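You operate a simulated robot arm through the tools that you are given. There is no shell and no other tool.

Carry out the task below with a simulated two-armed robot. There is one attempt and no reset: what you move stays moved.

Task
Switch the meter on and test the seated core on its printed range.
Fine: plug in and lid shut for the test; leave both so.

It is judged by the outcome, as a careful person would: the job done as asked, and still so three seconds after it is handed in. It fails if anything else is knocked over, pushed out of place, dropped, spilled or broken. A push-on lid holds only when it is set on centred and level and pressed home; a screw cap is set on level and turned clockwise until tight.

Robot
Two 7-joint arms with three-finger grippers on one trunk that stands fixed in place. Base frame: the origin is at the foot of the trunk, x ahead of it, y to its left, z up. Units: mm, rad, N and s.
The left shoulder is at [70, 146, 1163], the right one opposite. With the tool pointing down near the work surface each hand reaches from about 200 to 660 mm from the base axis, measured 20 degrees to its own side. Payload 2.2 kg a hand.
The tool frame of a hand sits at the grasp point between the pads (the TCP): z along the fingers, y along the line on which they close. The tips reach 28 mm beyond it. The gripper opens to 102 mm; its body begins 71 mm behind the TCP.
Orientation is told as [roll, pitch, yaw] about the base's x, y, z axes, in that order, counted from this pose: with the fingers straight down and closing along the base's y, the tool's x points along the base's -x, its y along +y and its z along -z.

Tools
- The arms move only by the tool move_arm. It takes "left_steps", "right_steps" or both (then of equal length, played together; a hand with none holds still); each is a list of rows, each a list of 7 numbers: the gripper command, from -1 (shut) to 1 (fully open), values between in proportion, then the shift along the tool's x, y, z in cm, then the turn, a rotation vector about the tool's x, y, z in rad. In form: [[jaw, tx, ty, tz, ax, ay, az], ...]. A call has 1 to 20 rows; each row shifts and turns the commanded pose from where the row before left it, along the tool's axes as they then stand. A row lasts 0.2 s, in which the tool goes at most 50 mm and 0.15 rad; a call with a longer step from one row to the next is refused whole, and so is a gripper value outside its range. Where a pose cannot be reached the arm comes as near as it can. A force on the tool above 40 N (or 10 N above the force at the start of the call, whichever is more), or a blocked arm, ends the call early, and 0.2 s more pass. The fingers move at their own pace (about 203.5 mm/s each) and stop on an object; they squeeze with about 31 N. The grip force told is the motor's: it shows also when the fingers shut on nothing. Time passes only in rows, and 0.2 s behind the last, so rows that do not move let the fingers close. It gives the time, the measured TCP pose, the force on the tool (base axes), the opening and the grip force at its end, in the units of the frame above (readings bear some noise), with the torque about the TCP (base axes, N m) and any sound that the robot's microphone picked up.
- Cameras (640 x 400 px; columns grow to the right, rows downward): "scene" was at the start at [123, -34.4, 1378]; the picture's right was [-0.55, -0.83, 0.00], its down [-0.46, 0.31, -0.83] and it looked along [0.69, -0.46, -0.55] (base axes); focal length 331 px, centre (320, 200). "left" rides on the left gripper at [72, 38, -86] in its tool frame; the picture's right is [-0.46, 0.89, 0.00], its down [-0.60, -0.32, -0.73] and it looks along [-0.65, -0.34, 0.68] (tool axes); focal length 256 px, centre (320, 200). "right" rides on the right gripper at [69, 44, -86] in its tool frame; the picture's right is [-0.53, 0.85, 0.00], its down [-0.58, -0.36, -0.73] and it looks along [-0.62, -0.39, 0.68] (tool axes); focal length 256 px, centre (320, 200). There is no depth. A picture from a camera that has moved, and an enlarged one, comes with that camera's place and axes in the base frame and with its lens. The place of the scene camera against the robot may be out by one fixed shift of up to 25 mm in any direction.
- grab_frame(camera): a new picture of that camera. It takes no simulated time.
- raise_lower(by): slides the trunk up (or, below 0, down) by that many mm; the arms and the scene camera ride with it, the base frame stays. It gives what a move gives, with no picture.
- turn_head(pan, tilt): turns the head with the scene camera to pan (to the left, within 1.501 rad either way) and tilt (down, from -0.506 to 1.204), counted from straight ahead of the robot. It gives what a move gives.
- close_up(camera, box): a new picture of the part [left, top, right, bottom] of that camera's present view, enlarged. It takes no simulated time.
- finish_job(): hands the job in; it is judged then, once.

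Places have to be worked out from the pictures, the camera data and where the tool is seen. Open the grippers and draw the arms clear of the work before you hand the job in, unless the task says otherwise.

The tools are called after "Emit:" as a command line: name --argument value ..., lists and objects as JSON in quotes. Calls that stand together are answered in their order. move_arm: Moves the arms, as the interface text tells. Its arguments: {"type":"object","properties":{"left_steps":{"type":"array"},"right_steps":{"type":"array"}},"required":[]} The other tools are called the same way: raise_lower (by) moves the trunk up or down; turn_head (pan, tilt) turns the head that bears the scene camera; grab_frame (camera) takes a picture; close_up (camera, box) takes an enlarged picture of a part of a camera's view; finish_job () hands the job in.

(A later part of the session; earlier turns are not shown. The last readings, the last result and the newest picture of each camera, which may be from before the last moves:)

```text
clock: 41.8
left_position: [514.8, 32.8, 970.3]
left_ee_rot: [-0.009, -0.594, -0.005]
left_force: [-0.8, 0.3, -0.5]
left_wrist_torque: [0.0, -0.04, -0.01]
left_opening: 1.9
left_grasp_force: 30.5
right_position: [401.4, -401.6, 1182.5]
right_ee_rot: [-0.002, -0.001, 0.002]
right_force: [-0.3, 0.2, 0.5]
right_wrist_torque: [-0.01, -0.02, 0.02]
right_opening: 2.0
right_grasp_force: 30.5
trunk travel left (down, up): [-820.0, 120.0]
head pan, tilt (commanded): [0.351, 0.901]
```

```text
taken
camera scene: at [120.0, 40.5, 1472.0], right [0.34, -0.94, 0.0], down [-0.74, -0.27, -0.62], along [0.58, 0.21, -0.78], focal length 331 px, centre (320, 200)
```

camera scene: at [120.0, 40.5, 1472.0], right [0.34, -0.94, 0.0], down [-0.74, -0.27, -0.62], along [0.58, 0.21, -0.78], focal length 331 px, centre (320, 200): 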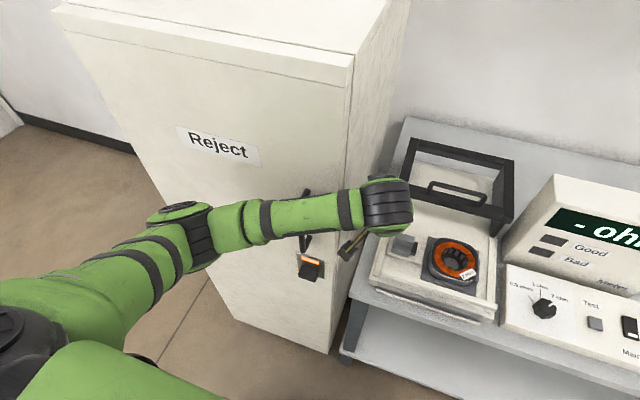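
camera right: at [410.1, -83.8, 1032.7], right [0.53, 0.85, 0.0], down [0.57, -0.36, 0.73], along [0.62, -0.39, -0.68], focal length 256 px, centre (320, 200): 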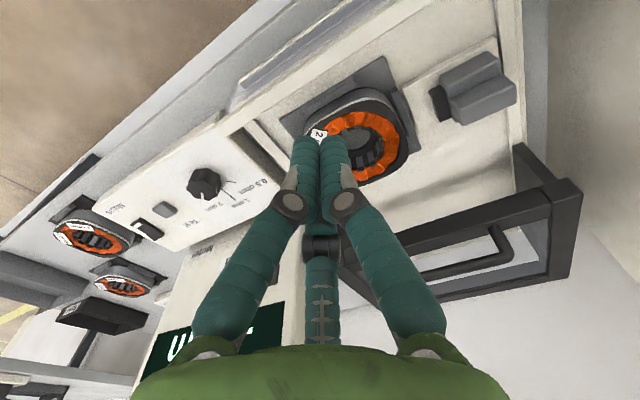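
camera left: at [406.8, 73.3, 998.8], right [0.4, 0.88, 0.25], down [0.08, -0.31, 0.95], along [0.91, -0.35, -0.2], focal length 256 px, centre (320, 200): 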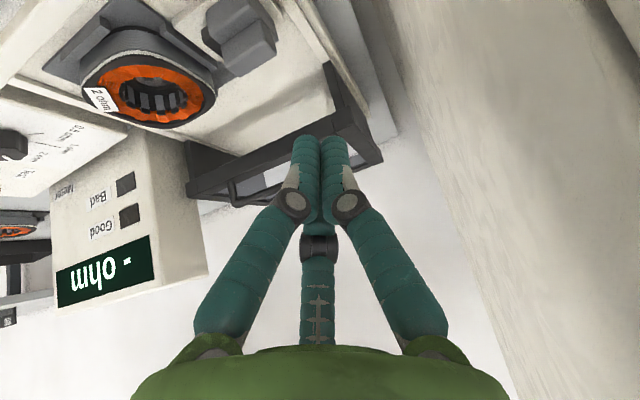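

The forearm is still about 100 mm away from the handle. I continue lowering the left hand to about (545,42,880).

Emit:
move_arm --left_steps '[[-1, 1.24, 0.45, 4.49, 0, 0, 0], [-1, 1.24, 0.45, 4.49, 0, 0, 0], [-1, 0, 0, 0, 0, 0, 0]]'

Emit:
grab_frame --camera "scene"

Emit:
grab_frame --camera "left"

```text
clock: 42.5
left_position: [545.0, 41.3, 882.5]
left_ee_rot: [-0.011, -0.598, -0.004]
left_force: [-1.0, -0.2, 0.1]
left_wrist_torque: [-0.01, -0.02, 0.02]
left_opening: 2.1
left_grasp_force: 30.7
right_position: [400.8, -401.3, 1182.5]
right_ee_rot: [-0.001, 0.0, 0.001]
right_force: [-1.0, -0.1, 0.5]
right_wrist_torque: [0.03, 0.01, 0.02]
right_opening: 2.1
right_grasp_force: 30.7
trunk travel left (down, up): [-820.0, 120.0]
head pan, tilt (commanded): [0.351, 0.901]
```

```text
taken
camera scene: at [119.4, 40.6, 1472.0], right [0.34, -0.94, 0.0], down [-0.74, -0.27, -0.62], along [0.58, 0.21, -0.78], focal length 331 px, centre (320, 200)
```

scene: 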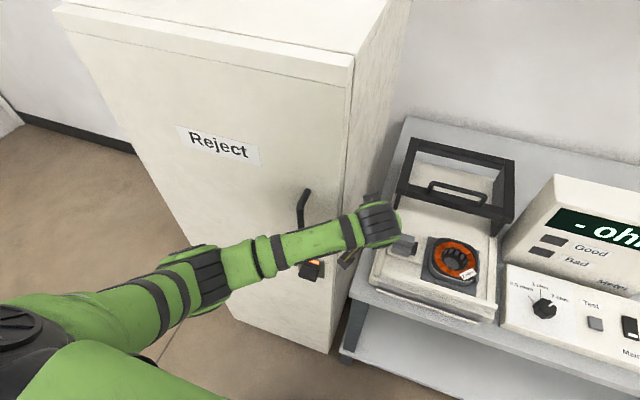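

```text
taken
camera left: at [435.7, 80.6, 911.6], right [0.39, 0.88, 0.25], down [0.09, -0.31, 0.95], along [0.92, -0.35, -0.2], focal length 256 px, centre (320, 200)
```

left: 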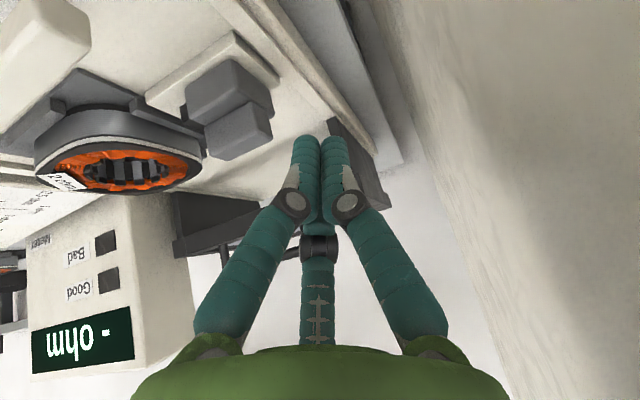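

The left fingertips are now beside the plug at a higher level. I enlarge the plug in the left view to place its left face.

Emit:
close_up --camera "left" --box '[130, 20, 370, 180]'

Emit:
close_up --camera "scene" --box '[340, 190, 500, 310]'

```text
2.50 times, centred on (250, 100) of left
camera zoom: at [435.7, 80.6, 911.6], right [0.39, 0.88, 0.25], down [0.09, -0.31, 0.95], along [0.92, -0.35, -0.2], focal length 640 px, centre (495, 450)
```

zoom: 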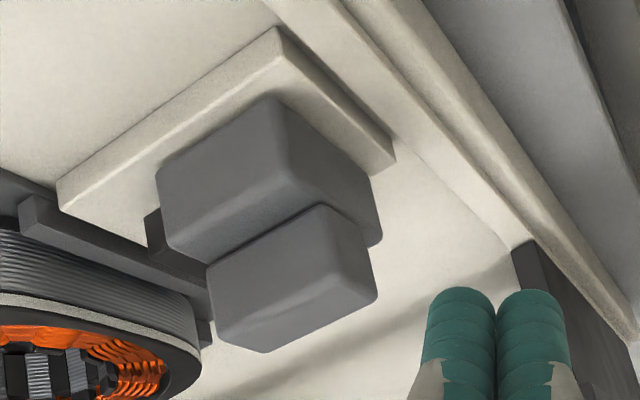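

```text
3.33 times, centred on (420, 250) of scene
camera zoom: at [119.4, 40.6, 1472.0], right [0.34, -0.94, 0.0], down [-0.74, -0.27, -0.62], along [0.58, 0.21, -0.78], focal length 1103 px, centre (-13, 33)
```

zoom: 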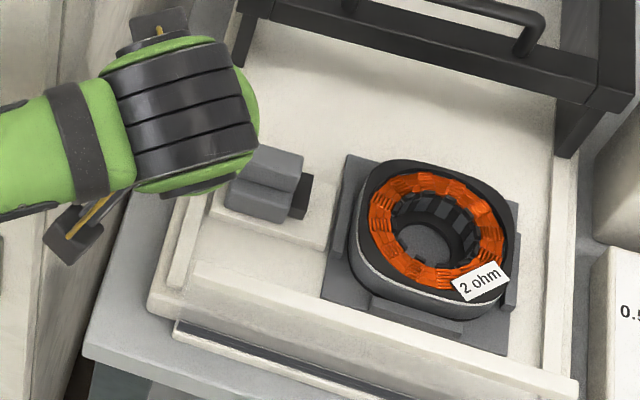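

The plug has a body (x 541–579, z≈780–814) with a grip tab on top, and its left face lies near y≈+5. I lower the shut fingers beside it to TCP ≈(552,41,815), clear of the face by ~20 mm.

Emit:
move_arm --left_steps '[[-1, 1.07, 0, 1.98, 0, 0, 0], [-1, 1.07, 0, 1.98, 0, 0, 0], [-1, 1.07, 0, 1.98, 0, 0, 0], [-1, 0, 0, 0, 0, 0, 0]]'

Emit:
grab_frame --camera "left"

Emit:
close_up --camera "scene" --box '[220, 150, 500, 325]'

```text
clock: 43.5
left_position: [550.3, 40.4, 813.8]
left_ee_rot: [-0.011, -0.596, -0.005]
left_force: [-0.6, -0.5, -0.2]
left_wrist_torque: [-0.03, -0.01, 0.0]
left_opening: 1.9
left_grasp_force: 31.0
right_position: [402.2, -400.6, 1182.9]
right_ee_rot: [-0.003, 0.001, 0.001]
right_force: [0.2, 0.8, 0.2]
right_wrist_torque: [0.03, 0.03, 0.01]
right_opening: 2.1
right_grasp_force: 30.8
trunk travel left (down, up): [-820.0, 120.0]
head pan, tilt (commanded): [0.351, 0.901]
```

```text
taken
camera left: at [442.0, 81.3, 843.9], right [0.39, 0.88, 0.25], down [0.09, -0.31, 0.95], along [0.91, -0.35, -0.2], focal length 256 px, centre (320, 200)
```

left: 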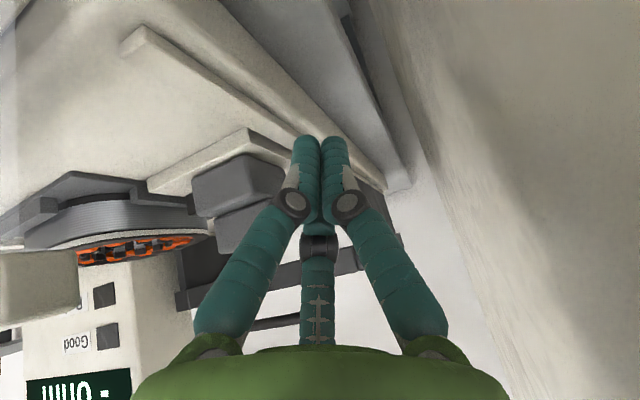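

```text
2.29 times, centred on (360, 238) of scene
camera zoom: at [119.8, 40.6, 1472.0], right [0.34, -0.94, 0.0], down [-0.74, -0.27, -0.62], along [0.58, 0.21, -0.78], focal length 756 px, centre (229, 114)
```

zoom: 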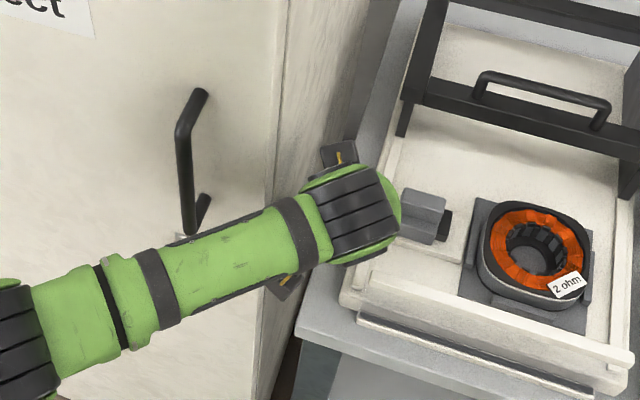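

The fingers are beside the plug, forearm well clear of the cabinet handle. I check the tips against the plug in an enlarged left view.

Emit:
close_up --camera "left" --box '[150, 90, 390, 250]'

```text
2.50 times, centred on (270, 170) of left
camera zoom: at [442.0, 81.3, 843.9], right [0.39, 0.88, 0.25], down [0.09, -0.31, 0.95], along [0.91, -0.35, -0.2], focal length 640 px, centre (445, 275)
```

zoom: 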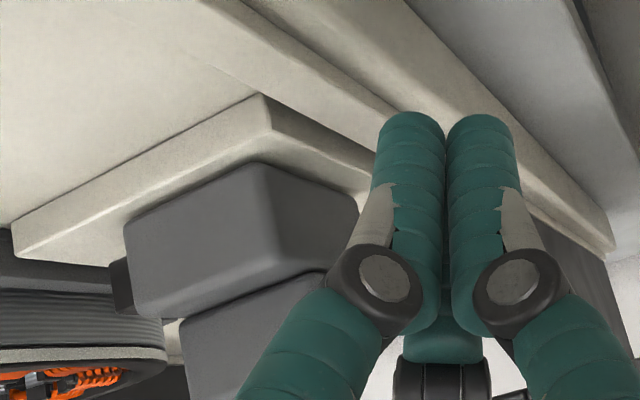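

Ready to push: I move the left hand toward −y in small steps until contact shows.

Emit:
move_arm --left_steps '[[-1, 0, -0.8, 0, 0, 0, 0], [-1, 0, -0.8, 0, 0, 0, 0], [-1, 0, -0.5, 0, 0, 0, 0], [-1, 0, -0.5, 0, 0, 0, 0]]'

Emit:
close_up --camera "left" --box '[150, 90, 390, 250]'

Emit:
close_up --camera "scene" --box '[340, 190, 500, 310]'

```text
clock: 44.5
left_position: [551.3, 16.0, 813.7]
left_ee_rot: [-0.011, -0.594, -0.005]
left_force: [0.8, 0.1, 0.3]
left_wrist_torque: [-0.01, 0.02, -0.04]
left_opening: 2.4
left_grasp_force: 31.1
right_position: [402.3, -402.4, 1181.7]
right_ee_rot: [0.0, -0.001, 0.001]
right_force: [0.6, -0.3, -0.6]
right_wrist_torque: [0.02, -0.01, -0.03]
right_opening: 2.0
right_grasp_force: 31.0
trunk travel left (down, up): [-820.0, 120.0]
head pan, tilt (commanded): [0.351, 0.901]
```

```text
2.50 times, centred on (270, 170) of left
camera zoom: at [442.5, 55.7, 843.8], right [0.39, 0.88, 0.25], down [0.09, -0.31, 0.95], along [0.91, -0.35, -0.2], focal length 640 px, centre (445, 275)
```

zoom: 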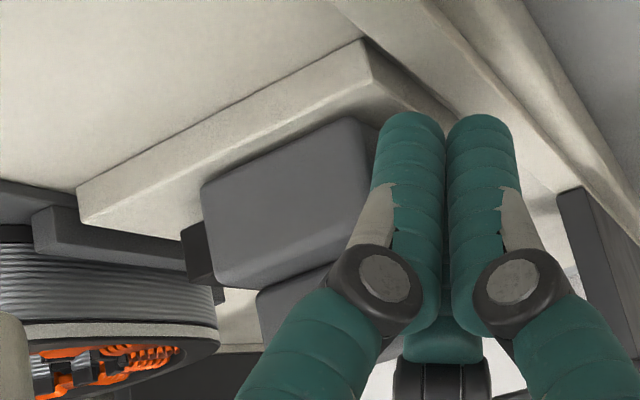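

```text
3.33 times, centred on (420, 250) of scene
camera zoom: at [119.9, 40.1, 1472.0], right [0.34, -0.94, 0.0], down [-0.74, -0.27, -0.62], along [0.58, 0.21, -0.78], focal length 1103 px, centre (-13, 33)
```

zoom: 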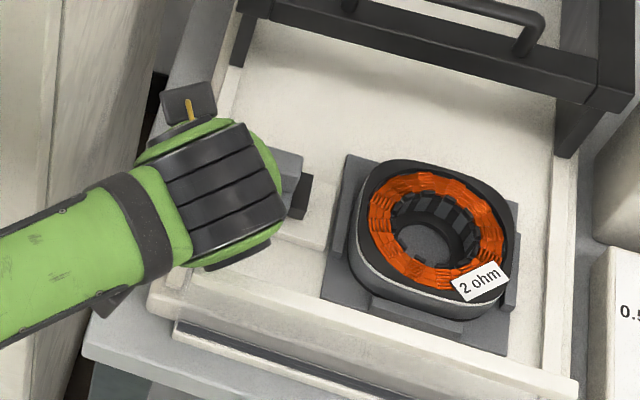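

No contact yet (edge of bundle near y≈3). I continue in 4 mm steps.

Emit:
move_arm --left_steps '[[-1, 0, -0.4, 0, 0, 0, 0], [-1, 0, -0.4, 0, 0, 0, 0], [-1, 0, -0.4, 0, 0, 0, 0]]'

Emit:
close_up --camera "scene" --box '[340, 190, 500, 310]'

Emit:
close_up --camera "left" --box '[150, 90, 390, 250]'

```text
clock: 45.4
left_position: [550.8, 2.5, 814.5]
left_ee_rot: [-0.01, -0.598, -0.005]
left_force: [-1.1, 0.3, -0.6]
left_wrist_torque: [0.0, -0.01, -0.03]
left_opening: 2.2
left_grasp_force: 31.6
right_position: [402.1, -402.3, 1182.1]
right_ee_rot: [-0.001, -0.001, 0.0]
right_force: [0.6, -0.4, -1.3]
right_wrist_torque: [-0.01, 0.03, 0.0]
right_opening: 2.1
right_grasp_force: 30.7
trunk travel left (down, up): [-820.0, 120.0]
head pan, tilt (commanded): [0.351, 0.901]
```

```text
3.33 times, centred on (420, 250) of scene
camera zoom: at [119.8, 40.5, 1472.0], right [0.34, -0.94, 0.0], down [-0.74, -0.27, -0.62], along [0.58, 0.21, -0.78], focal length 1103 px, centre (-13, 33)
```

zoom: 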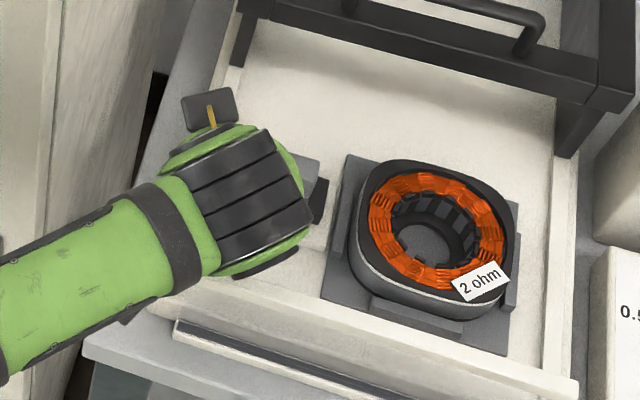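

```text
2.50 times, centred on (270, 170) of left
camera zoom: at [442.3, 42.8, 844.2], right [0.4, 0.88, 0.25], down [0.08, -0.31, 0.95], along [0.91, -0.35, -0.2], focal length 640 px, centre (445, 275)
```

zoom: 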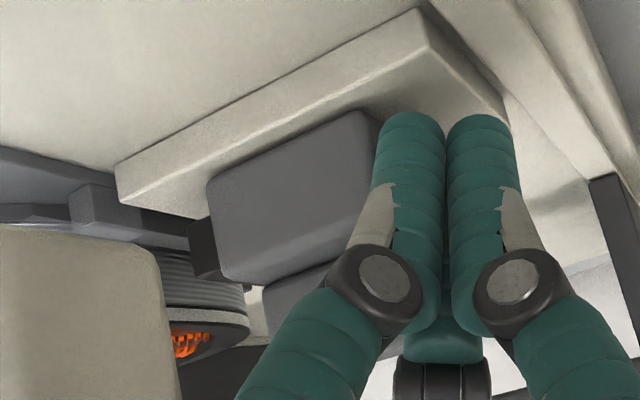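

The plug slides along with the fingers with negligible force. I continue pushing in 4 mm steps.

Emit:
move_arm --left_steps '[[-1, 0, -0.4, 0, 0, 0, 0], [-1, 0, -0.4, 0, 0, 0, 0], [-1, 0, -0.4, 0, 0, 0, 0]]'

Emit:
close_up --camera "scene" --box '[340, 190, 500, 310]'

Emit:
close_up --camera "left" --box '[150, 90, 390, 250]'

```text
clock: 46.1
left_position: [550.4, -9.7, 814.3]
left_ee_rot: [-0.012, -0.597, -0.005]
left_force: [0.5, -0.4, -0.2]
left_wrist_torque: [0.01, -0.01, 0.0]
left_opening: 1.9
left_grasp_force: 30.5
right_position: [402.5, -401.5, 1182.3]
right_ee_rot: [-0.002, -0.004, 0.002]
right_force: [-0.5, 1.0, -0.6]
right_wrist_torque: [0.01, 0.0, -0.02]
right_opening: 2.2
right_grasp_force: 30.2
trunk travel left (down, up): [-820.0, 120.0]
head pan, tilt (commanded): [0.351, 0.901]
```

```text
3.33 times, centred on (420, 250) of scene
camera zoom: at [119.8, 40.5, 1472.0], right [0.34, -0.94, 0.0], down [-0.74, -0.27, -0.62], along [0.58, 0.21, -0.78], focal length 1103 px, centre (-13, 33)
```

zoom: 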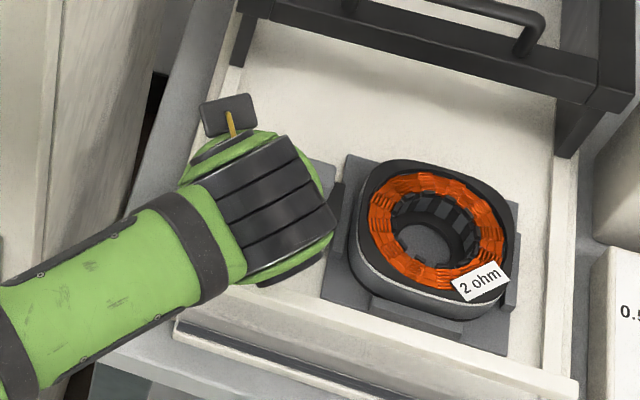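

```text
2.50 times, centred on (270, 170) of left
camera zoom: at [442.2, 31.2, 843.6], right [0.39, 0.88, 0.25], down [0.09, -0.31, 0.95], along [0.91, -0.35, -0.2], focal length 640 px, centre (445, 275)
```

zoom: 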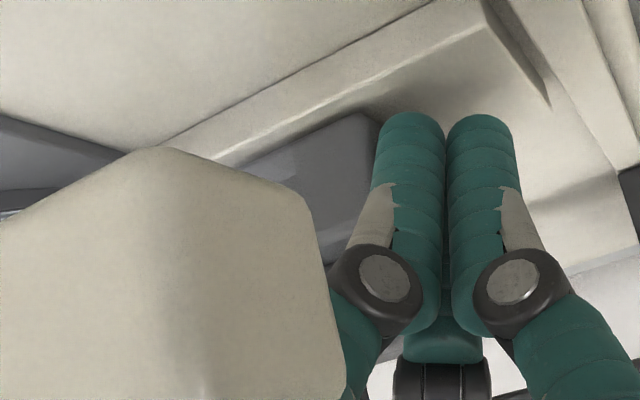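

A beige bar end is close to the wrist camera: it is the top bar of the clear front pane, at about x 460–470, z≥832; I judge ~9 mm clearance for the camera box, and no force is felt. The plug's nose is now at the nest, so I push on gently in 3 mm steps.

Emit:
move_arm --left_steps '[[-1, 0, -0.3, 0, 0, 0, 0], [-1, 0, -0.3, 0, 0, 0, 0], [-1, 0, 0, 0, 0, 0, 0]]'

Emit:
close_up --camera "scene" --box '[370, 200, 470, 275]'

```text
clock: 47.0
left_position: [551.0, -15.9, 813.7]
left_ee_rot: [-0.009, -0.596, -0.006]
left_force: [0.0, 0.9, -0.4]
left_wrist_torque: [0.0, -0.02, -0.02]
left_opening: 2.2
left_grasp_force: 30.9
right_position: [401.7, -401.4, 1181.7]
right_ee_rot: [-0.002, -0.001, 0.001]
right_force: [-1.0, 1.3, -0.2]
right_wrist_torque: [0.0, 0.02, -0.01]
right_opening: 2.1
right_grasp_force: 31.0
trunk travel left (down, up): [-820.0, 120.0]
head pan, tilt (commanded): [0.351, 0.901]
```

```text
5.33 times, centred on (420, 238) of scene
camera zoom: at [119.9, 40.9, 1472.0], right [0.34, -0.94, 0.0], down [-0.74, -0.27, -0.62], along [0.58, 0.21, -0.78], focal length 1765 px, centre (-213, 0)
```

zoom: 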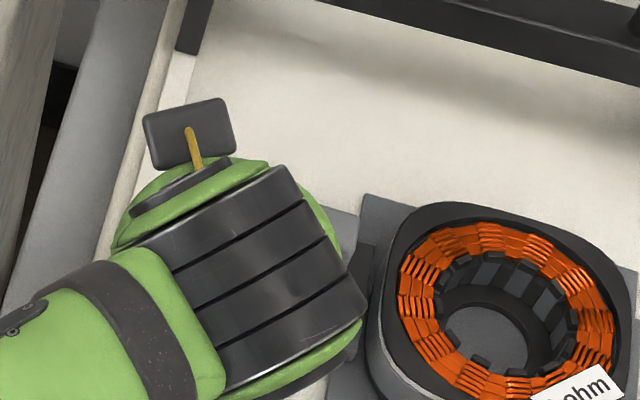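

Nose is nearly at the core; still no resistance. I continue.

Emit:
move_arm --left_steps '[[-1, 0, -0.3, 0, 0, 0, 0], [-1, 0, -0.3, 0, 0, 0, 0], [-1, 0, 0, 0, 0, 0, 0]]'

Emit:
close_up --camera "scene" --box '[370, 200, 470, 275]'

Emit:
grab_frame --camera "left"

```text
clock: 47.8
left_position: [550.5, -21.1, 814.6]
left_ee_rot: [-0.009, -0.596, -0.005]
left_force: [-0.6, 1.6, 1.5]
left_wrist_torque: [-0.01, -0.01, 0.01]
left_opening: 2.2
left_grasp_force: 30.9
right_position: [402.7, -401.0, 1181.0]
right_ee_rot: [-0.003, -0.001, 0.003]
right_force: [0.8, 0.0, -0.1]
right_wrist_torque: [-0.01, 0.02, 0.03]
right_opening: 1.9
right_grasp_force: 31.0
trunk travel left (down, up): [-820.0, 120.0]
head pan, tilt (commanded): [0.351, 0.901]
```

```text
5.33 times, centred on (420, 238) of scene
camera zoom: at [119.9, 41.1, 1472.0], right [0.34, -0.94, 0.0], down [-0.74, -0.27, -0.62], along [0.58, 0.21, -0.78], focal length 1765 px, centre (-213, 0)
```

zoom: 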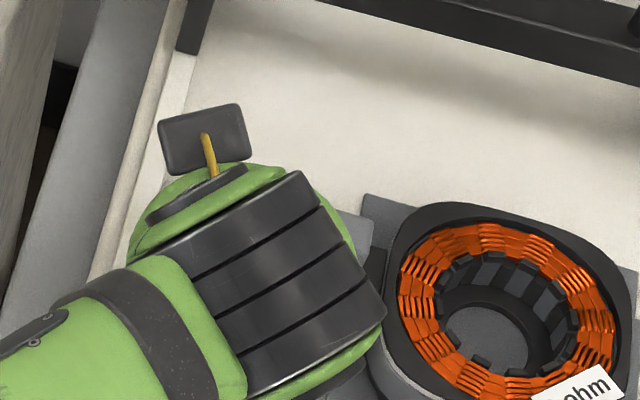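

```text
taken
camera left: at [442.1, 19.7, 844.3], right [0.39, 0.88, 0.25], down [0.09, -0.31, 0.95], along [0.91, -0.35, -0.2], focal length 256 px, centre (320, 200)
```

left: 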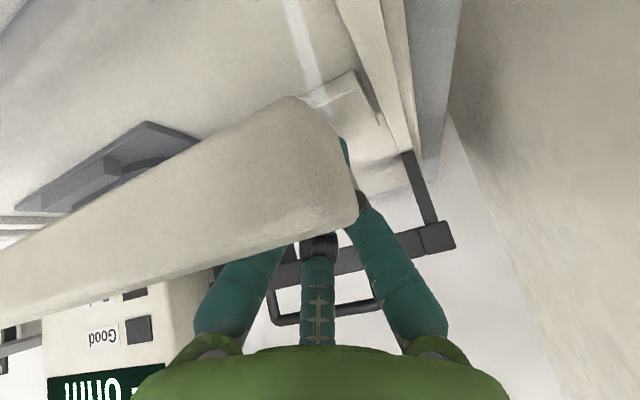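

Slight resistance (1.6 N) appears. I go on pushing by small steps until it is firmly seated.

Emit:
move_arm --left_steps '[[-1, 0, -0.2, 0, 0, 0, 0], [-1, 0, -0.2, 0, 0, 0, 0], [-1, 0, 0, 0, 0, 0, 0]]'

Emit:
close_up --camera "scene" --box '[370, 200, 470, 275]'

```text
clock: 48.5
left_position: [550.9, -23.1, 814.2]
left_ee_rot: [-0.011, -0.595, -0.004]
left_force: [1.3, 8.0, 0.3]
left_wrist_torque: [0.05, -0.01, 0.11]
left_opening: 2.1
left_grasp_force: 30.9
right_position: [402.5, -399.4, 1182.7]
right_ee_rot: [-0.002, -0.001, 0.002]
right_force: [0.3, -0.5, -1.3]
right_wrist_torque: [-0.02, -0.03, -0.01]
right_opening: 2.2
right_grasp_force: 30.6
trunk travel left (down, up): [-820.0, 120.0]
head pan, tilt (commanded): [0.351, 0.901]
```

```text
5.33 times, centred on (420, 238) of scene
camera zoom: at [120.0, 42.4, 1471.9], right [0.34, -0.94, 0.0], down [-0.74, -0.27, -0.62], along [0.58, 0.21, -0.78], focal length 1765 px, centre (-213, 0)
```

zoom: 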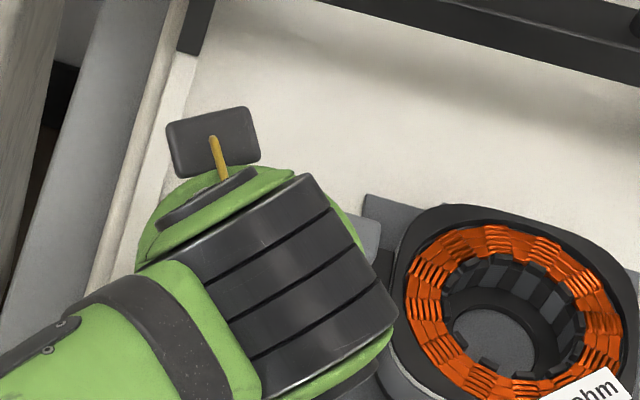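

Resistance rose to 8 N, and the core seems to have shifted a hair in its nest, so the plug has bottomed. I draw the hand back to +y and lift to inspect.

Emit:
move_arm --left_steps '[[-1, 0, 1.5, 0, 0, 0, 0], [-1, 0, 2.0, 0, 0, 0, 0], [-1, -1.9, 0, -2.76, 0, 0, 0], [-1, -1.9, 0, -2.76, 0, 0, 0], [-1, -1.9, 0, -2.76, 0, 0, 0], [-1, 0, 0, 0, 0, 0, 0]]'

Emit:
grab_frame --camera "left"

Emit:
close_up --camera "scene" --box '[340, 190, 500, 310]'

```text
clock: 50.0
left_position: [551.1, 21.8, 912.0]
left_ee_rot: [0.015, -0.593, -0.012]
left_force: [-0.6, -0.7, 0.6]
left_wrist_torque: [0.01, 0.04, -0.03]
left_opening: 2.1
left_grasp_force: 30.3
right_position: [402.8, -401.1, 1181.5]
right_ee_rot: [-0.002, 0.0, 0.002]
right_force: [-0.4, 0.0, -0.4]
right_wrist_torque: [0.0, 0.0, 0.0]
right_opening: 2.3
right_grasp_force: 30.7
trunk travel left (down, up): [-820.0, 120.0]
head pan, tilt (commanded): [0.351, 0.901]
```

```text
taken
camera left: at [442.2, 60.8, 942.7], right [0.39, 0.88, 0.27], down [0.09, -0.33, 0.94], along [0.92, -0.34, -0.21], focal length 256 px, centre (320, 200)
```

left: 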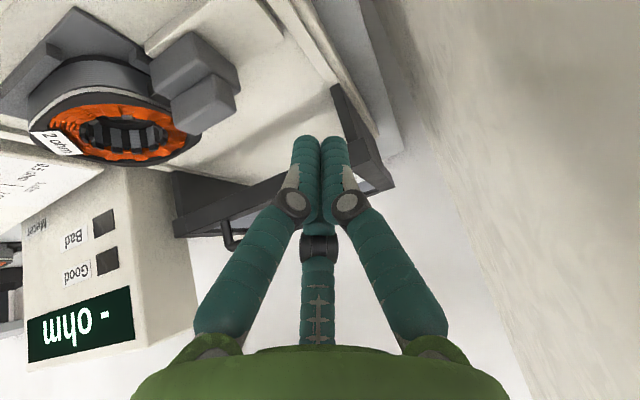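

```text
3.33 times, centred on (420, 250) of scene
camera zoom: at [120.0, 40.1, 1472.0], right [0.34, -0.94, 0.0], down [-0.74, -0.27, -0.62], along [0.58, 0.21, -0.78], focal length 1103 px, centre (-13, 33)
```

zoom: 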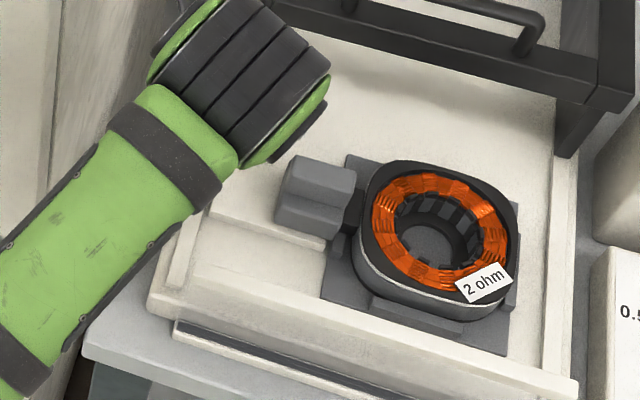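

The plug's nose now reaches the core. I zoom in from both cameras to verify the core still sits flat in its nest.

Emit:
close_up --camera "scene" --box '[395, 215, 480, 280]'

Emit:
close_up --camera "left" --box '[0, 10, 260, 190]'

```text
6.15 times, centred on (438, 248) of scene
camera zoom: at [120.0, 40.1, 1472.0], right [0.34, -0.94, 0.0], down [-0.74, -0.27, -0.62], along [0.58, 0.21, -0.78], focal length 2036 px, centre (-403, -92)
```

zoom: 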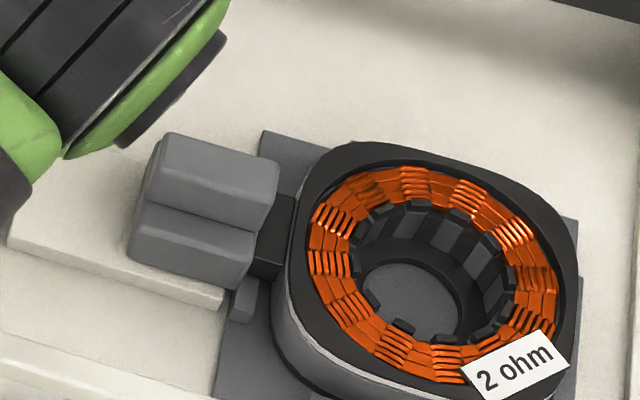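

```text
2.22 times, centred on (130, 100) of left
camera zoom: at [442.2, 60.8, 942.7], right [0.39, 0.88, 0.27], down [0.09, -0.33, 0.94], along [0.92, -0.34, -0.21], focal length 569 px, centre (742, 422)
```

zoom: 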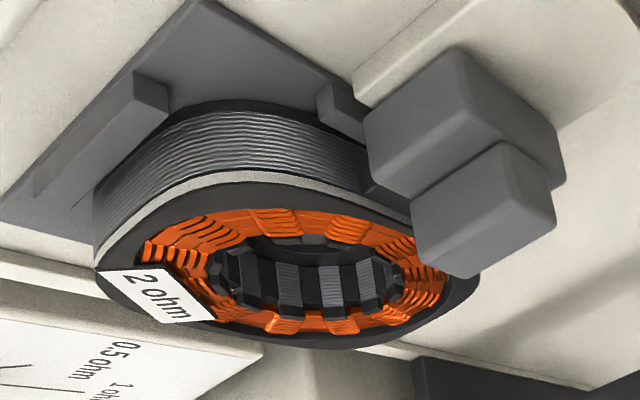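

The core sits level with the plug's nose against it. Next the lid: I open the left fingers (nothing near them) so its camera can see the lid handle between them.

Emit:
move_arm --left_steps '[[1, 0, 0, 0, 0, 0, 0], [1, 0, 0, 0, 0, 0, 0], [1, 0, 0, 0, 0, 0, 0]]'

Emit:
grab_frame --camera "left"

Emit:
close_up --camera "left" --box '[160, 130, 400, 290]'

```text
clock: 50.8
left_position: [552.6, 21.6, 913.1]
left_ee_rot: [0.011, -0.597, -0.011]
left_force: [-0.3, -0.2, 0.3]
left_wrist_torque: [-0.01, -0.02, 0.01]
left_opening: 101.9
left_grasp_force: 0.1
right_position: [401.0, -401.7, 1182.9]
right_ee_rot: [-0.002, 0.001, 0.001]
right_force: [-0.3, -0.6, -0.6]
right_wrist_torque: [0.03, 0.0, 0.02]
right_opening: 2.1
right_grasp_force: 31.0
trunk travel left (down, up): [-820.0, 120.0]
head pan, tilt (commanded): [0.351, 0.901]
```

```text
taken
camera left: at [443.3, 60.9, 943.4], right [0.39, 0.88, 0.27], down [0.09, -0.33, 0.94], along [0.92, -0.34, -0.2], focal length 256 px, centre (320, 200)
```

left: 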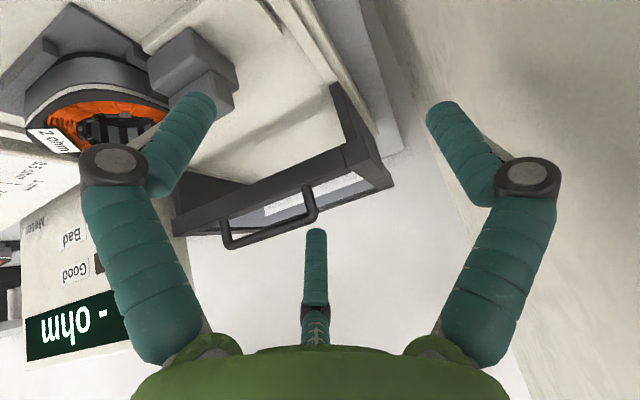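

```text
2.50 times, centred on (280, 210) of left
camera zoom: at [443.3, 60.9, 943.4], right [0.39, 0.88, 0.27], down [0.09, -0.33, 0.94], along [0.92, -0.34, -0.2], focal length 640 px, centre (420, 175)
```

zoom: 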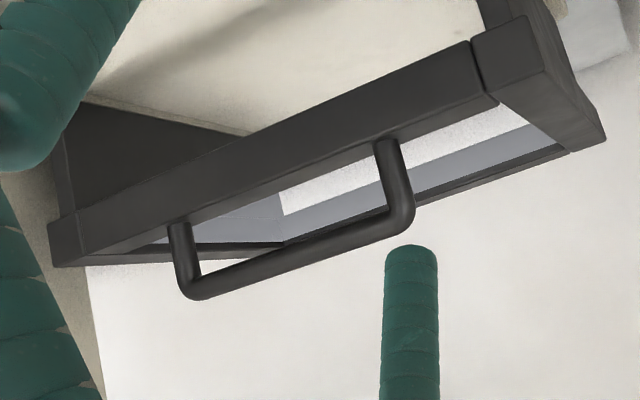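

I now have the handle: bar at x≈684, z≈902, from y≈−42 to −158, about 12 mm thick, beam top ≈872. I raise the left hand, tilt it a bit more and turn it 30° about its axis so that two fingers can go behind the bar, with the fingers narrowed.

Emit:
move_arm --left_steps '[[0.2, -2.52, -1.5, -2.82, 0, 0, 0], [-0.2, -2.52, -1.5, -2.82, 0, 0, 0], [-0.3, -2.52, -1.5, -2.82, 0, 0, 0], [-0.3, -2.52, -1.5, -2.82, 0, 0, 0], [-0.3, 0, 0, 0, 0, -0.15, 0], [-0.3, 0, 0, 0, 0, 0, 0.13], [-0.3, 0, 0, 0, 0, 0, 0.13], [-0.3, 0, 0, 0, 0, 0, 0.13], [-0.3, 0, 0, 0, 0, 0, 0.13], [-0.3, 0, 0, 0, 0, 0, 0]]'

Emit:
grab_frame --camera "left"

Emit:
grab_frame --camera "scene"

```text
clock: 51.6
left_position: [582.3, 38.8, 1003.6]
left_ee_rot: [0.141, -0.591, -0.013]
left_force: [0.0, -0.2, -0.4]
left_wrist_torque: [0.01, -0.01, -0.03]
left_opening: 35.7
left_grasp_force: 0.0
right_position: [401.5, -400.9, 1182.5]
right_ee_rot: [0.0, 0.0, 0.002]
right_force: [0.1, 0.5, -0.1]
right_wrist_torque: [-0.02, -0.02, 0.0]
right_opening: 2.3
right_grasp_force: 30.9
trunk travel left (down, up): [-820.0, 120.0]
head pan, tilt (commanded): [0.351, 0.901]
stopped in row 4 (left hand): the arm was blocked; the commanded pose is now the measured one
```

```text
taken
camera left: at [471.7, 66.3, 1038.8], right [0.33, 0.87, 0.36], down [0.12, -0.42, 0.9], along [0.94, -0.25, -0.24], focal length 256 px, centre (320, 200)
```

left: 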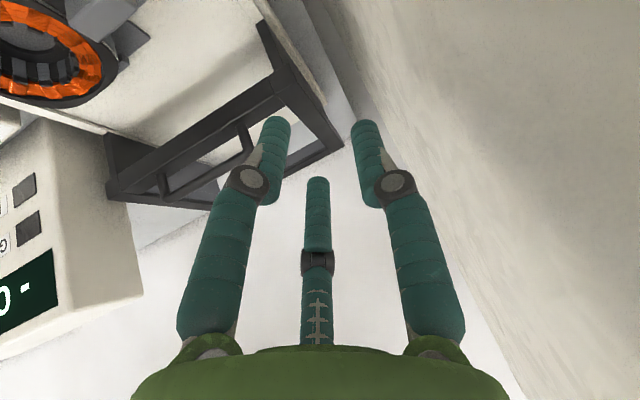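

```text
taken
camera scene: at [120.0, 40.2, 1471.9], right [0.34, -0.94, 0.0], down [-0.74, -0.27, -0.62], along [0.58, 0.21, -0.78], focal length 331 px, centre (320, 200)
```

scene: 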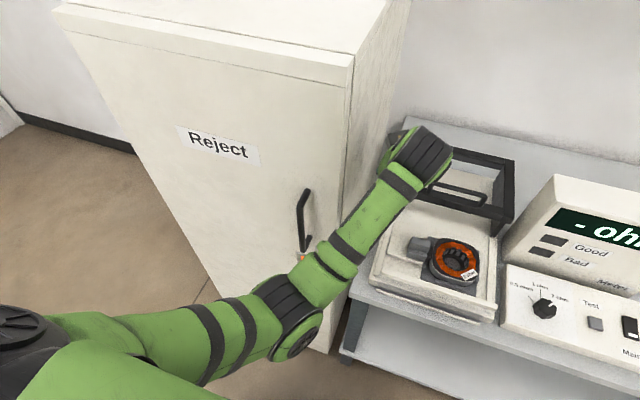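

The left arm stopped mid-way ("blocked") without the trunk being pushed; its elbow has swung underneath. I let it settle with still rows and look again.

Emit:
move_arm --left_steps '[[-0.3, 0, 0, 0, 0, 0, 0], [-0.3, 0, 0, 0, 0, 0, 0]]'

Emit:
close_up --camera "scene" --box '[220, 110, 520, 320]'

```text
clock: 52.2
left_position: [583.0, 38.7, 1004.8]
left_ee_rot: [0.141, -0.593, -0.013]
left_force: [-0.4, -0.5, 0.1]
left_wrist_torque: [-0.02, -0.01, -0.02]
left_opening: 35.8
left_grasp_force: 0.1
right_position: [402.1, -401.8, 1182.3]
right_ee_rot: [-0.002, -0.001, 0.001]
right_force: [-0.7, 0.5, -0.2]
right_wrist_torque: [0.05, 0.0, 0.01]
right_opening: 2.0
right_grasp_force: 30.9
trunk travel left (down, up): [-820.0, 120.0]
head pan, tilt (commanded): [0.351, 0.901]
```

```text
1.90 times, centred on (370, 215) of scene
camera zoom: at [120.0, 40.5, 1472.0], right [0.34, -0.94, 0.0], down [-0.74, -0.27, -0.62], along [0.58, 0.21, -0.78], focal length 630 px, centre (225, 171)
```

zoom: 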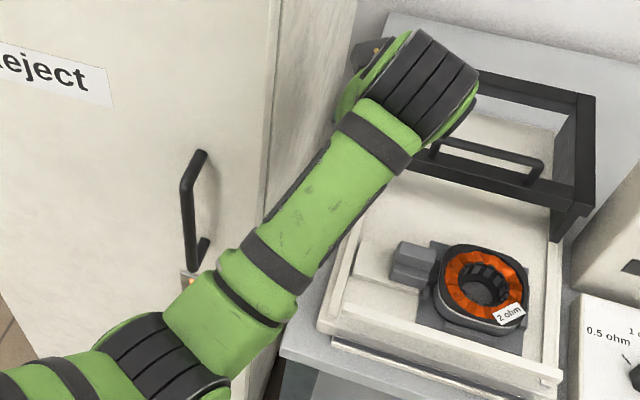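

The hand sits about (583,39,1005), close to the cabinet's side (y≈110). I move it gently away toward −y and undo the small roll.

Emit:
move_arm --left_steps '[[-0.3, 0, -1.5, 0, 0, 0, 0], [-0.3, 0, -1.5, 0, -0.05, 0, 0], [-0.3, 0, -1.5, 0, -0.05, 0, 0]]'

Emit:
grab_frame --camera "scene"

```text
clock: 53.2
left_position: [598.4, 52.6, 983.1]
left_ee_rot: [0.35, -0.594, -0.013]
left_force: [0.7, 0.0, -0.4]
left_wrist_torque: [-0.05, 0.03, -0.02]
left_opening: 35.5
left_grasp_force: 0.1
right_position: [401.8, -402.6, 1181.3]
right_ee_rot: [-0.002, 0.001, 0.001]
right_force: [-0.2, -0.5, -0.2]
right_wrist_torque: [-0.02, 0.0, -0.02]
right_opening: 2.1
right_grasp_force: 30.8
trunk travel left (down, up): [-820.0, 120.0]
head pan, tilt (commanded): [0.351, 0.901]
stopped in row 3 (left hand): the arm was blocked; the commanded pose is now the measured one
```

```text
taken
camera scene: at [119.7, 40.7, 1472.0], right [0.34, -0.94, 0.0], down [-0.74, -0.27, -0.62], along [0.58, 0.21, -0.78], focal length 331 px, centre (320, 200)
```

scene: 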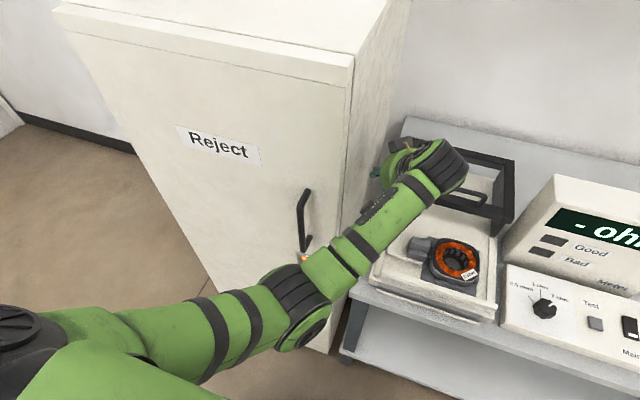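

That drove it the wrong way (roll grew to 0.35): the arm is mid-way in an elbow swing. I'll use the right arm for the lid instead; first I retreat the left hand straight back (−x), away from the cabinet and lid.

Emit:
move_arm --left_steps '[[-0.3, 1.66, 0.38, -1.05, 0, 0, 0], [-0.3, 1.66, 0.38, -1.05, 0, 0, 0]]'

Emit:
grab_frame --camera "scene"

```text
clock: 54.0
left_position: [576.0, 78.2, 1001.3]
left_ee_rot: [0.396, -0.641, -0.001]
left_force: [-1.5, -2.1, 0.5]
left_wrist_torque: [-0.08, -0.03, 0.04]
left_opening: 36.9
left_grasp_force: 0.0
right_position: [401.3, -402.7, 1182.0]
right_ee_rot: [0.001, 0.001, 0.002]
right_force: [0.7, 0.4, -0.3]
right_wrist_torque: [-0.02, 0.0, 0.01]
right_opening: 2.2
right_grasp_force: 30.9
trunk travel left (down, up): [-820.0, 120.0]
head pan, tilt (commanded): [0.351, 0.901]
stopped in row 2 (left hand): the arm was blocked; the commanded pose is now the measured one
```

```text
taken
camera scene: at [119.3, 39.8, 1472.0], right [0.34, -0.94, 0.0], down [-0.74, -0.27, -0.62], along [0.58, 0.21, -0.78], focal length 331 px, centre (320, 200)
```

scene: 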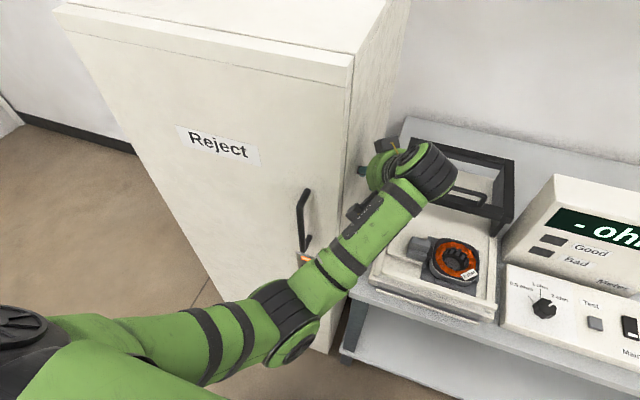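

I zoom in on the wrist to see what is happening there.

Emit:
close_up --camera "scene" --box '[320, 110, 520, 260]'

Emit:
grab_frame --camera "left"

Emit:
grab_frame --camera "right"

```text
2.67 times, centred on (420, 185) of scene
camera zoom: at [119.3, 39.8, 1472.0], right [0.34, -0.94, 0.0], down [-0.74, -0.27, -0.62], along [0.58, 0.21, -0.78], focal length 882 px, centre (53, 240)
```

zoom: 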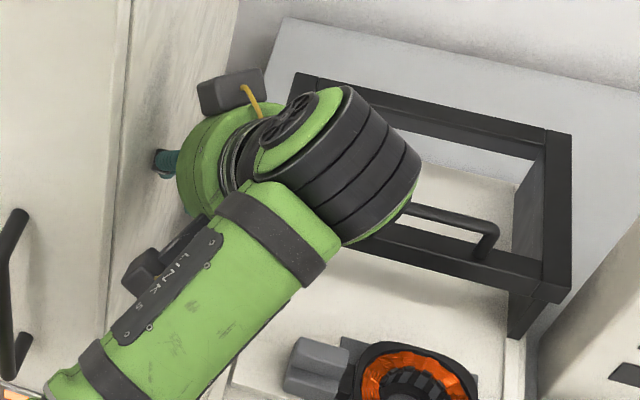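

```text
taken
camera left: at [461.2, 81.9, 1033.0], right [0.17, 0.82, 0.55], down [0.15, -0.57, 0.8], along [0.97, -0.05, -0.22], focal length 256 px, centre (320, 200)
```

left: 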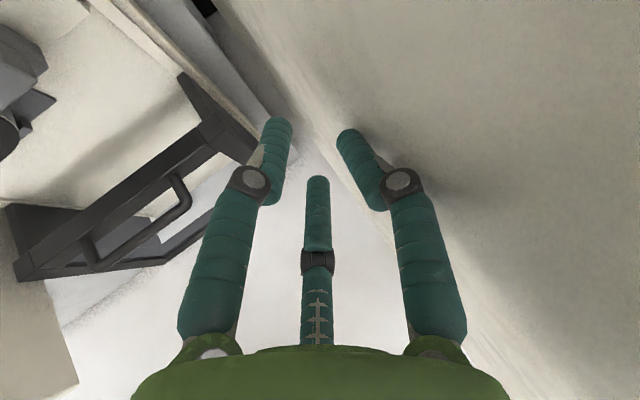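

```text
taken
camera right: at [331.5, -358.1, 1268.0], right [0.53, 0.85, 0.0], down [0.58, -0.36, 0.73], along [0.62, -0.39, -0.68], focal length 256 px, centre (320, 200)
```

right: 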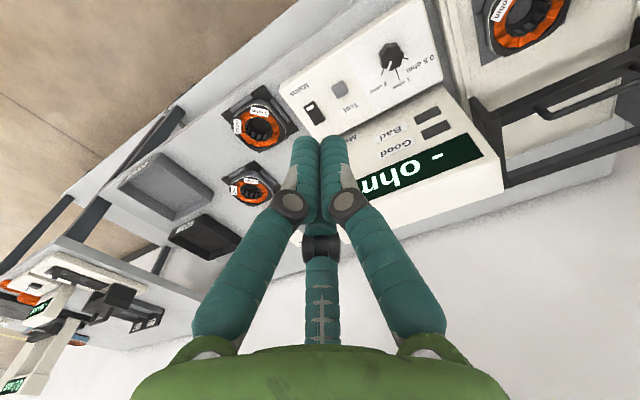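

The thumb side is very near the cabinet. I test with one tiny step (5 mm up) to see whether the arm follows locally.

Emit:
move_arm --left_steps '[[-0.3, -0.28, 0.14, -0.39, 0, 0, 0]]'

```text
clock: 54.4
left_position: [575.3, 81.1, 1002.7]
left_ee_rot: [0.407, -0.637, -0.005]
left_force: [1.2, -2.7, -2.2]
left_wrist_torque: [-0.05, -0.01, -0.07]
left_opening: 36.4
left_grasp_force: 0.0
right_position: [403.0, -401.1, 1181.9]
right_ee_rot: [0.001, 0.001, 0.001]
right_force: [-0.5, 0.2, 0.0]
right_wrist_torque: [-0.01, 0.01, 0.03]
right_opening: 2.2
right_grasp_force: 31.0
trunk travel left (down, up): [-820.0, 120.0]
head pan, tilt (commanded): [0.351, 0.901]
```

The tool reads a light touch (−2.7 N in y) from the cabinet. My last roll correction had the wrong sign; I now step away in −y with the roll undone the right way, one small row.

Emit:
move_arm --left_steps '[[-0.3, 0, -1.4, -0.58, 0.08, 0.023, -0.055]]'

```text
clock: 54.8
left_position: [577.6, 82.1, 1002.4]
left_ee_rot: [0.333, -0.645, 0.053]
left_force: [-3.5, -12.3, 7.1]
left_wrist_torque: [0.28, 0.03, 0.17]
left_opening: 32.9
left_grasp_force: 0.0
right_position: [399.2, -407.5, 1181.3]
right_ee_rot: [0.003, -0.004, 0.002]
right_force: [-0.1, -0.7, -0.7]
right_wrist_torque: [0.02, -0.05, 0.05]
right_opening: 2.0
right_grasp_force: 30.5
trunk travel left (down, up): [-820.0, 120.0]
head pan, tilt (commanded): [0.351, 0.901]
```

The thumb presses the cabinet (12 N). I shut the fingers so that the thumb comes away from it, holding the arm still.

Emit:
move_arm --left_steps '[[-1, 0, 0, 0, 0, 0, 0], [-1, 0, 0, 0, 0, 0, 0]]'

Emit:
grab_frame --camera "left"

```text
clock: 55.6
left_position: [580.7, 90.9, 999.5]
left_ee_rot: [0.33, -0.64, 0.065]
left_force: [-0.3, -1.9, -0.2]
left_wrist_torque: [0.01, 0.0, 0.02]
left_opening: 12.4
left_grasp_force: 31.2
right_position: [402.1, -401.0, 1182.5]
right_ee_rot: [-0.001, 0.0, 0.002]
right_force: [0.5, -0.3, -0.2]
right_wrist_torque: [-0.01, 0.0, -0.03]
right_opening: 2.2
right_grasp_force: 31.0
trunk travel left (down, up): [-820.0, 120.0]
head pan, tilt (commanded): [0.351, 0.901]
stopped in row 2 (left hand): the arm was blocked; the commanded pose is now the measured one
```

```text
taken
camera left: at [465.5, 92.9, 1031.6], right [0.15, 0.85, 0.51], down [0.17, -0.53, 0.83], along [0.98, -0.04, -0.22], focal length 256 px, centre (320, 200)
```

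left: 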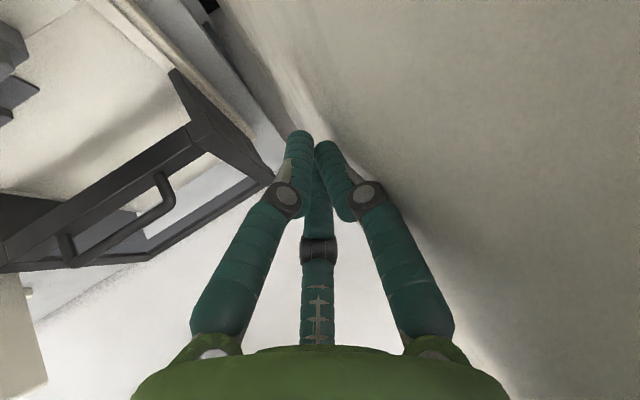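

The arm itself is drifting toward +y, i.e. heading for another joint solution. I command it back to the pose it held well before, about (471,21,1101) with the plain 0.59 tilt.

Emit:
move_arm --left_steps '[[-1, 0.78, -0.28, -4.04, 0.075, 0.028, -0.028], [-1, 0.78, -0.28, -4.04, 0.075, 0.028, -0.028], [-1, 0.78, -0.28, -4.04, 0.075, 0.028, -0.028], [-1, 0.78, -0.28, -4.04, 0.075, 0.028, -0.028], [-1, 0, 0, 0, 0, 0, 0], [-1, 0, 0, 0, 0, 0, 0]]'

Emit:
grab_frame --camera "scene"

```text
clock: 56.0
left_position: [576.5, 90.9, 1017.6]
left_ee_rot: [0.293, -0.642, 0.072]
left_force: [20.0, -25.9, -11.1]
left_wrist_torque: [0.44, 0.6, 0.09]
left_opening: 11.9
left_grasp_force: 31.2
right_position: [404.0, -405.8, 1178.9]
right_ee_rot: [0.003, 0.003, 0.002]
right_force: [-0.5, -0.3, -0.2]
right_wrist_torque: [-0.05, -0.06, 0.0]
right_opening: 2.2
right_grasp_force: 31.0
trunk travel left (down, up): [-820.0, 120.0]
head pan, tilt (commanded): [0.351, 0.901]
stopped in row 1 (left hand): the force on the tool passed its limit at 67 N (the readings are from after the stop); the commanded pose is now the measured one
```

```text
taken
camera scene: at [123.0, 35.8, 1471.8], right [0.34, -0.94, 0.0], down [-0.74, -0.27, -0.62], along [0.58, 0.22, -0.78], focal length 331 px, centre (320, 200)
```

scene: 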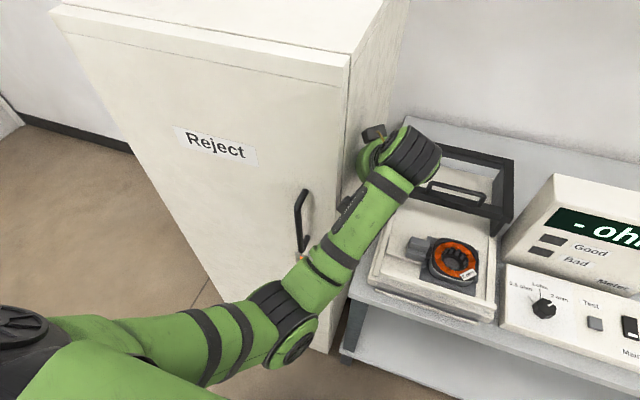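

The hand is wedged lightly against the cabinet's side. I command one clear step away from it (−x and −y) without any turn and look at the response.

Emit:
move_arm --left_steps '[[-1, 1.83, -3.29, -2.42, 0, 0, 0]]'

Emit:
close_up --camera "scene" --box '[220, 100, 520, 320]'

```text
clock: 56.6
left_position: [575.2, 90.9, 1026.5]
left_ee_rot: [0.364, -0.678, 0.066]
left_force: [1.2, -40.0, -16.0]
left_wrist_torque: [-0.93, -0.31, -0.49]
left_opening: 11.2
left_grasp_force: 31.3
right_position: [404.3, -405.7, 1178.7]
right_ee_rot: [0.004, 0.002, 0.002]
right_force: [0.5, -0.2, 0.5]
right_wrist_torque: [-0.07, -0.03, 0.01]
right_opening: 1.9
right_grasp_force: 30.8
trunk travel left (down, up): [-820.0, 120.0]
head pan, tilt (commanded): [0.351, 0.901]
stopped in row 1 (left hand): the arm was blocked; the commanded pose is now the measured one
```

```text
1.82 times, centred on (370, 210) of scene
camera zoom: at [123.0, 34.9, 1471.9], right [0.34, -0.94, 0.0], down [-0.74, -0.27, -0.62], along [0.58, 0.22, -0.78], focal length 602 px, centre (229, 182)
```

zoom: 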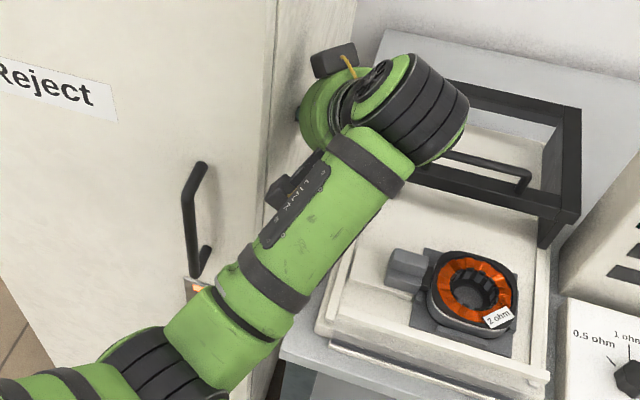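

Force shows the hand still pressing on the cabinet side. I try a small pure −y step (10 mm) and then wait a few rows to see whether the arm converges.

Emit:
move_arm --left_steps '[[-1, 0, -0.94, -0.36, 0, 0, 0], [-1, 0, 0, 0, 0, 0, 0], [-1, 0, 0, 0, 0, 0, 0], [-1, 0, 0, 0, 0, 0, 0]]'

Emit:
grab_frame --camera "left"

```text
clock: 57.6
left_position: [575.9, 90.8, 1025.3]
left_ee_rot: [0.403, -0.687, 0.06]
left_force: [1.4, -33.4, -2.2]
left_wrist_torque: [-0.53, -0.21, -0.43]
left_opening: 11.4
left_grasp_force: 31.3
right_position: [403.3, -407.9, 1178.9]
right_ee_rot: [0.006, 0.0, 0.001]
right_force: [0.4, -0.3, 0.0]
right_wrist_torque: [-0.01, -0.03, 0.03]
right_opening: 2.0
right_grasp_force: 31.1
trunk travel left (down, up): [-820.0, 120.0]
head pan, tilt (commanded): [0.351, 0.901]
```

```text
taken
camera left: at [459.2, 85.7, 1051.9], right [0.09, 0.82, 0.56], down [0.15, -0.57, 0.81], along [0.98, 0.01, -0.18], focal length 256 px, centre (320, 200)
```

left: 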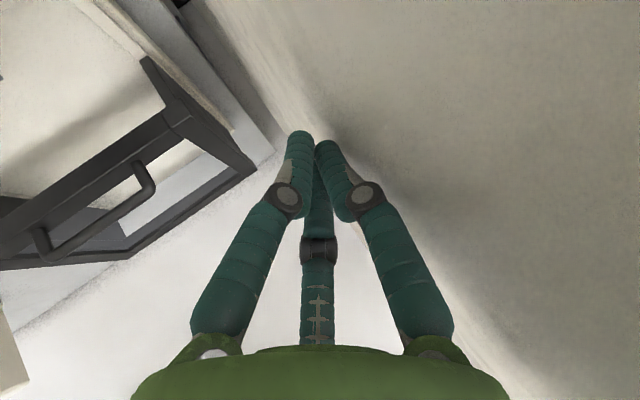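

I now understand: the wrist presses the fingertips to the cabinet while the wrist centre (≈(473,12,1156)) follows commands. So I pivot the hand about its tips — roll further while the wrist moves to −y — to bring the arm away from the cabinet, one gentle step first.

Emit:
move_arm --left_steps '[[-1, 0.42, -0.57, -0.62, -0.093, -0.036, 0.067], [-1, 0.42, -0.57, -0.62, -0.093, -0.036, 0.067]]'

```text
clock: 57.9
left_position: [576.1, 90.2, 1025.5]
left_ee_rot: [0.454, -0.683, 0.016]
left_force: [-0.5, -34.1, -8.6]
left_wrist_torque: [-0.73, 0.33, -0.36]
left_opening: 11.6
left_grasp_force: 31.1
right_position: [402.6, -405.1, 1179.7]
right_ee_rot: [0.003, -0.001, 0.002]
right_force: [0.1, 1.1, -0.6]
right_wrist_torque: [-0.02, 0.0, -0.01]
right_opening: 2.0
right_grasp_force: 31.3
trunk travel left (down, up): [-820.0, 120.0]
head pan, tilt (commanded): [0.351, 0.901]
stopped in row 1 (left hand): the force on the tool passed its limit at 50 N (the readings are from after the stop); the commanded pose is now the measured one
```

Progress (roll 0.45, wrist moving right). I hold still for two rows to see if the pressing force relaxes.

Emit:
move_arm --left_steps '[[-1, 0, 0, 0, 0, 0, 0], [-1, 0, 0, 0, 0, 0, 0]]'

```text
clock: 58.5
left_position: [576.3, 89.7, 1025.6]
left_ee_rot: [0.462, -0.682, 0.02]
left_force: [0.7, -29.7, -4.6]
left_wrist_torque: [-0.52, -0.06, -0.39]
left_opening: 11.5
left_grasp_force: 30.6
right_position: [404.0, -408.9, 1179.8]
right_ee_rot: [0.005, 0.0, 0.002]
right_force: [0.7, -0.1, -0.8]
right_wrist_torque: [0.03, 0.03, 0.0]
right_opening: 1.9
right_grasp_force: 30.8
trunk travel left (down, up): [-820.0, 120.0]
head pan, tilt (commanded): [0.351, 0.901]
```

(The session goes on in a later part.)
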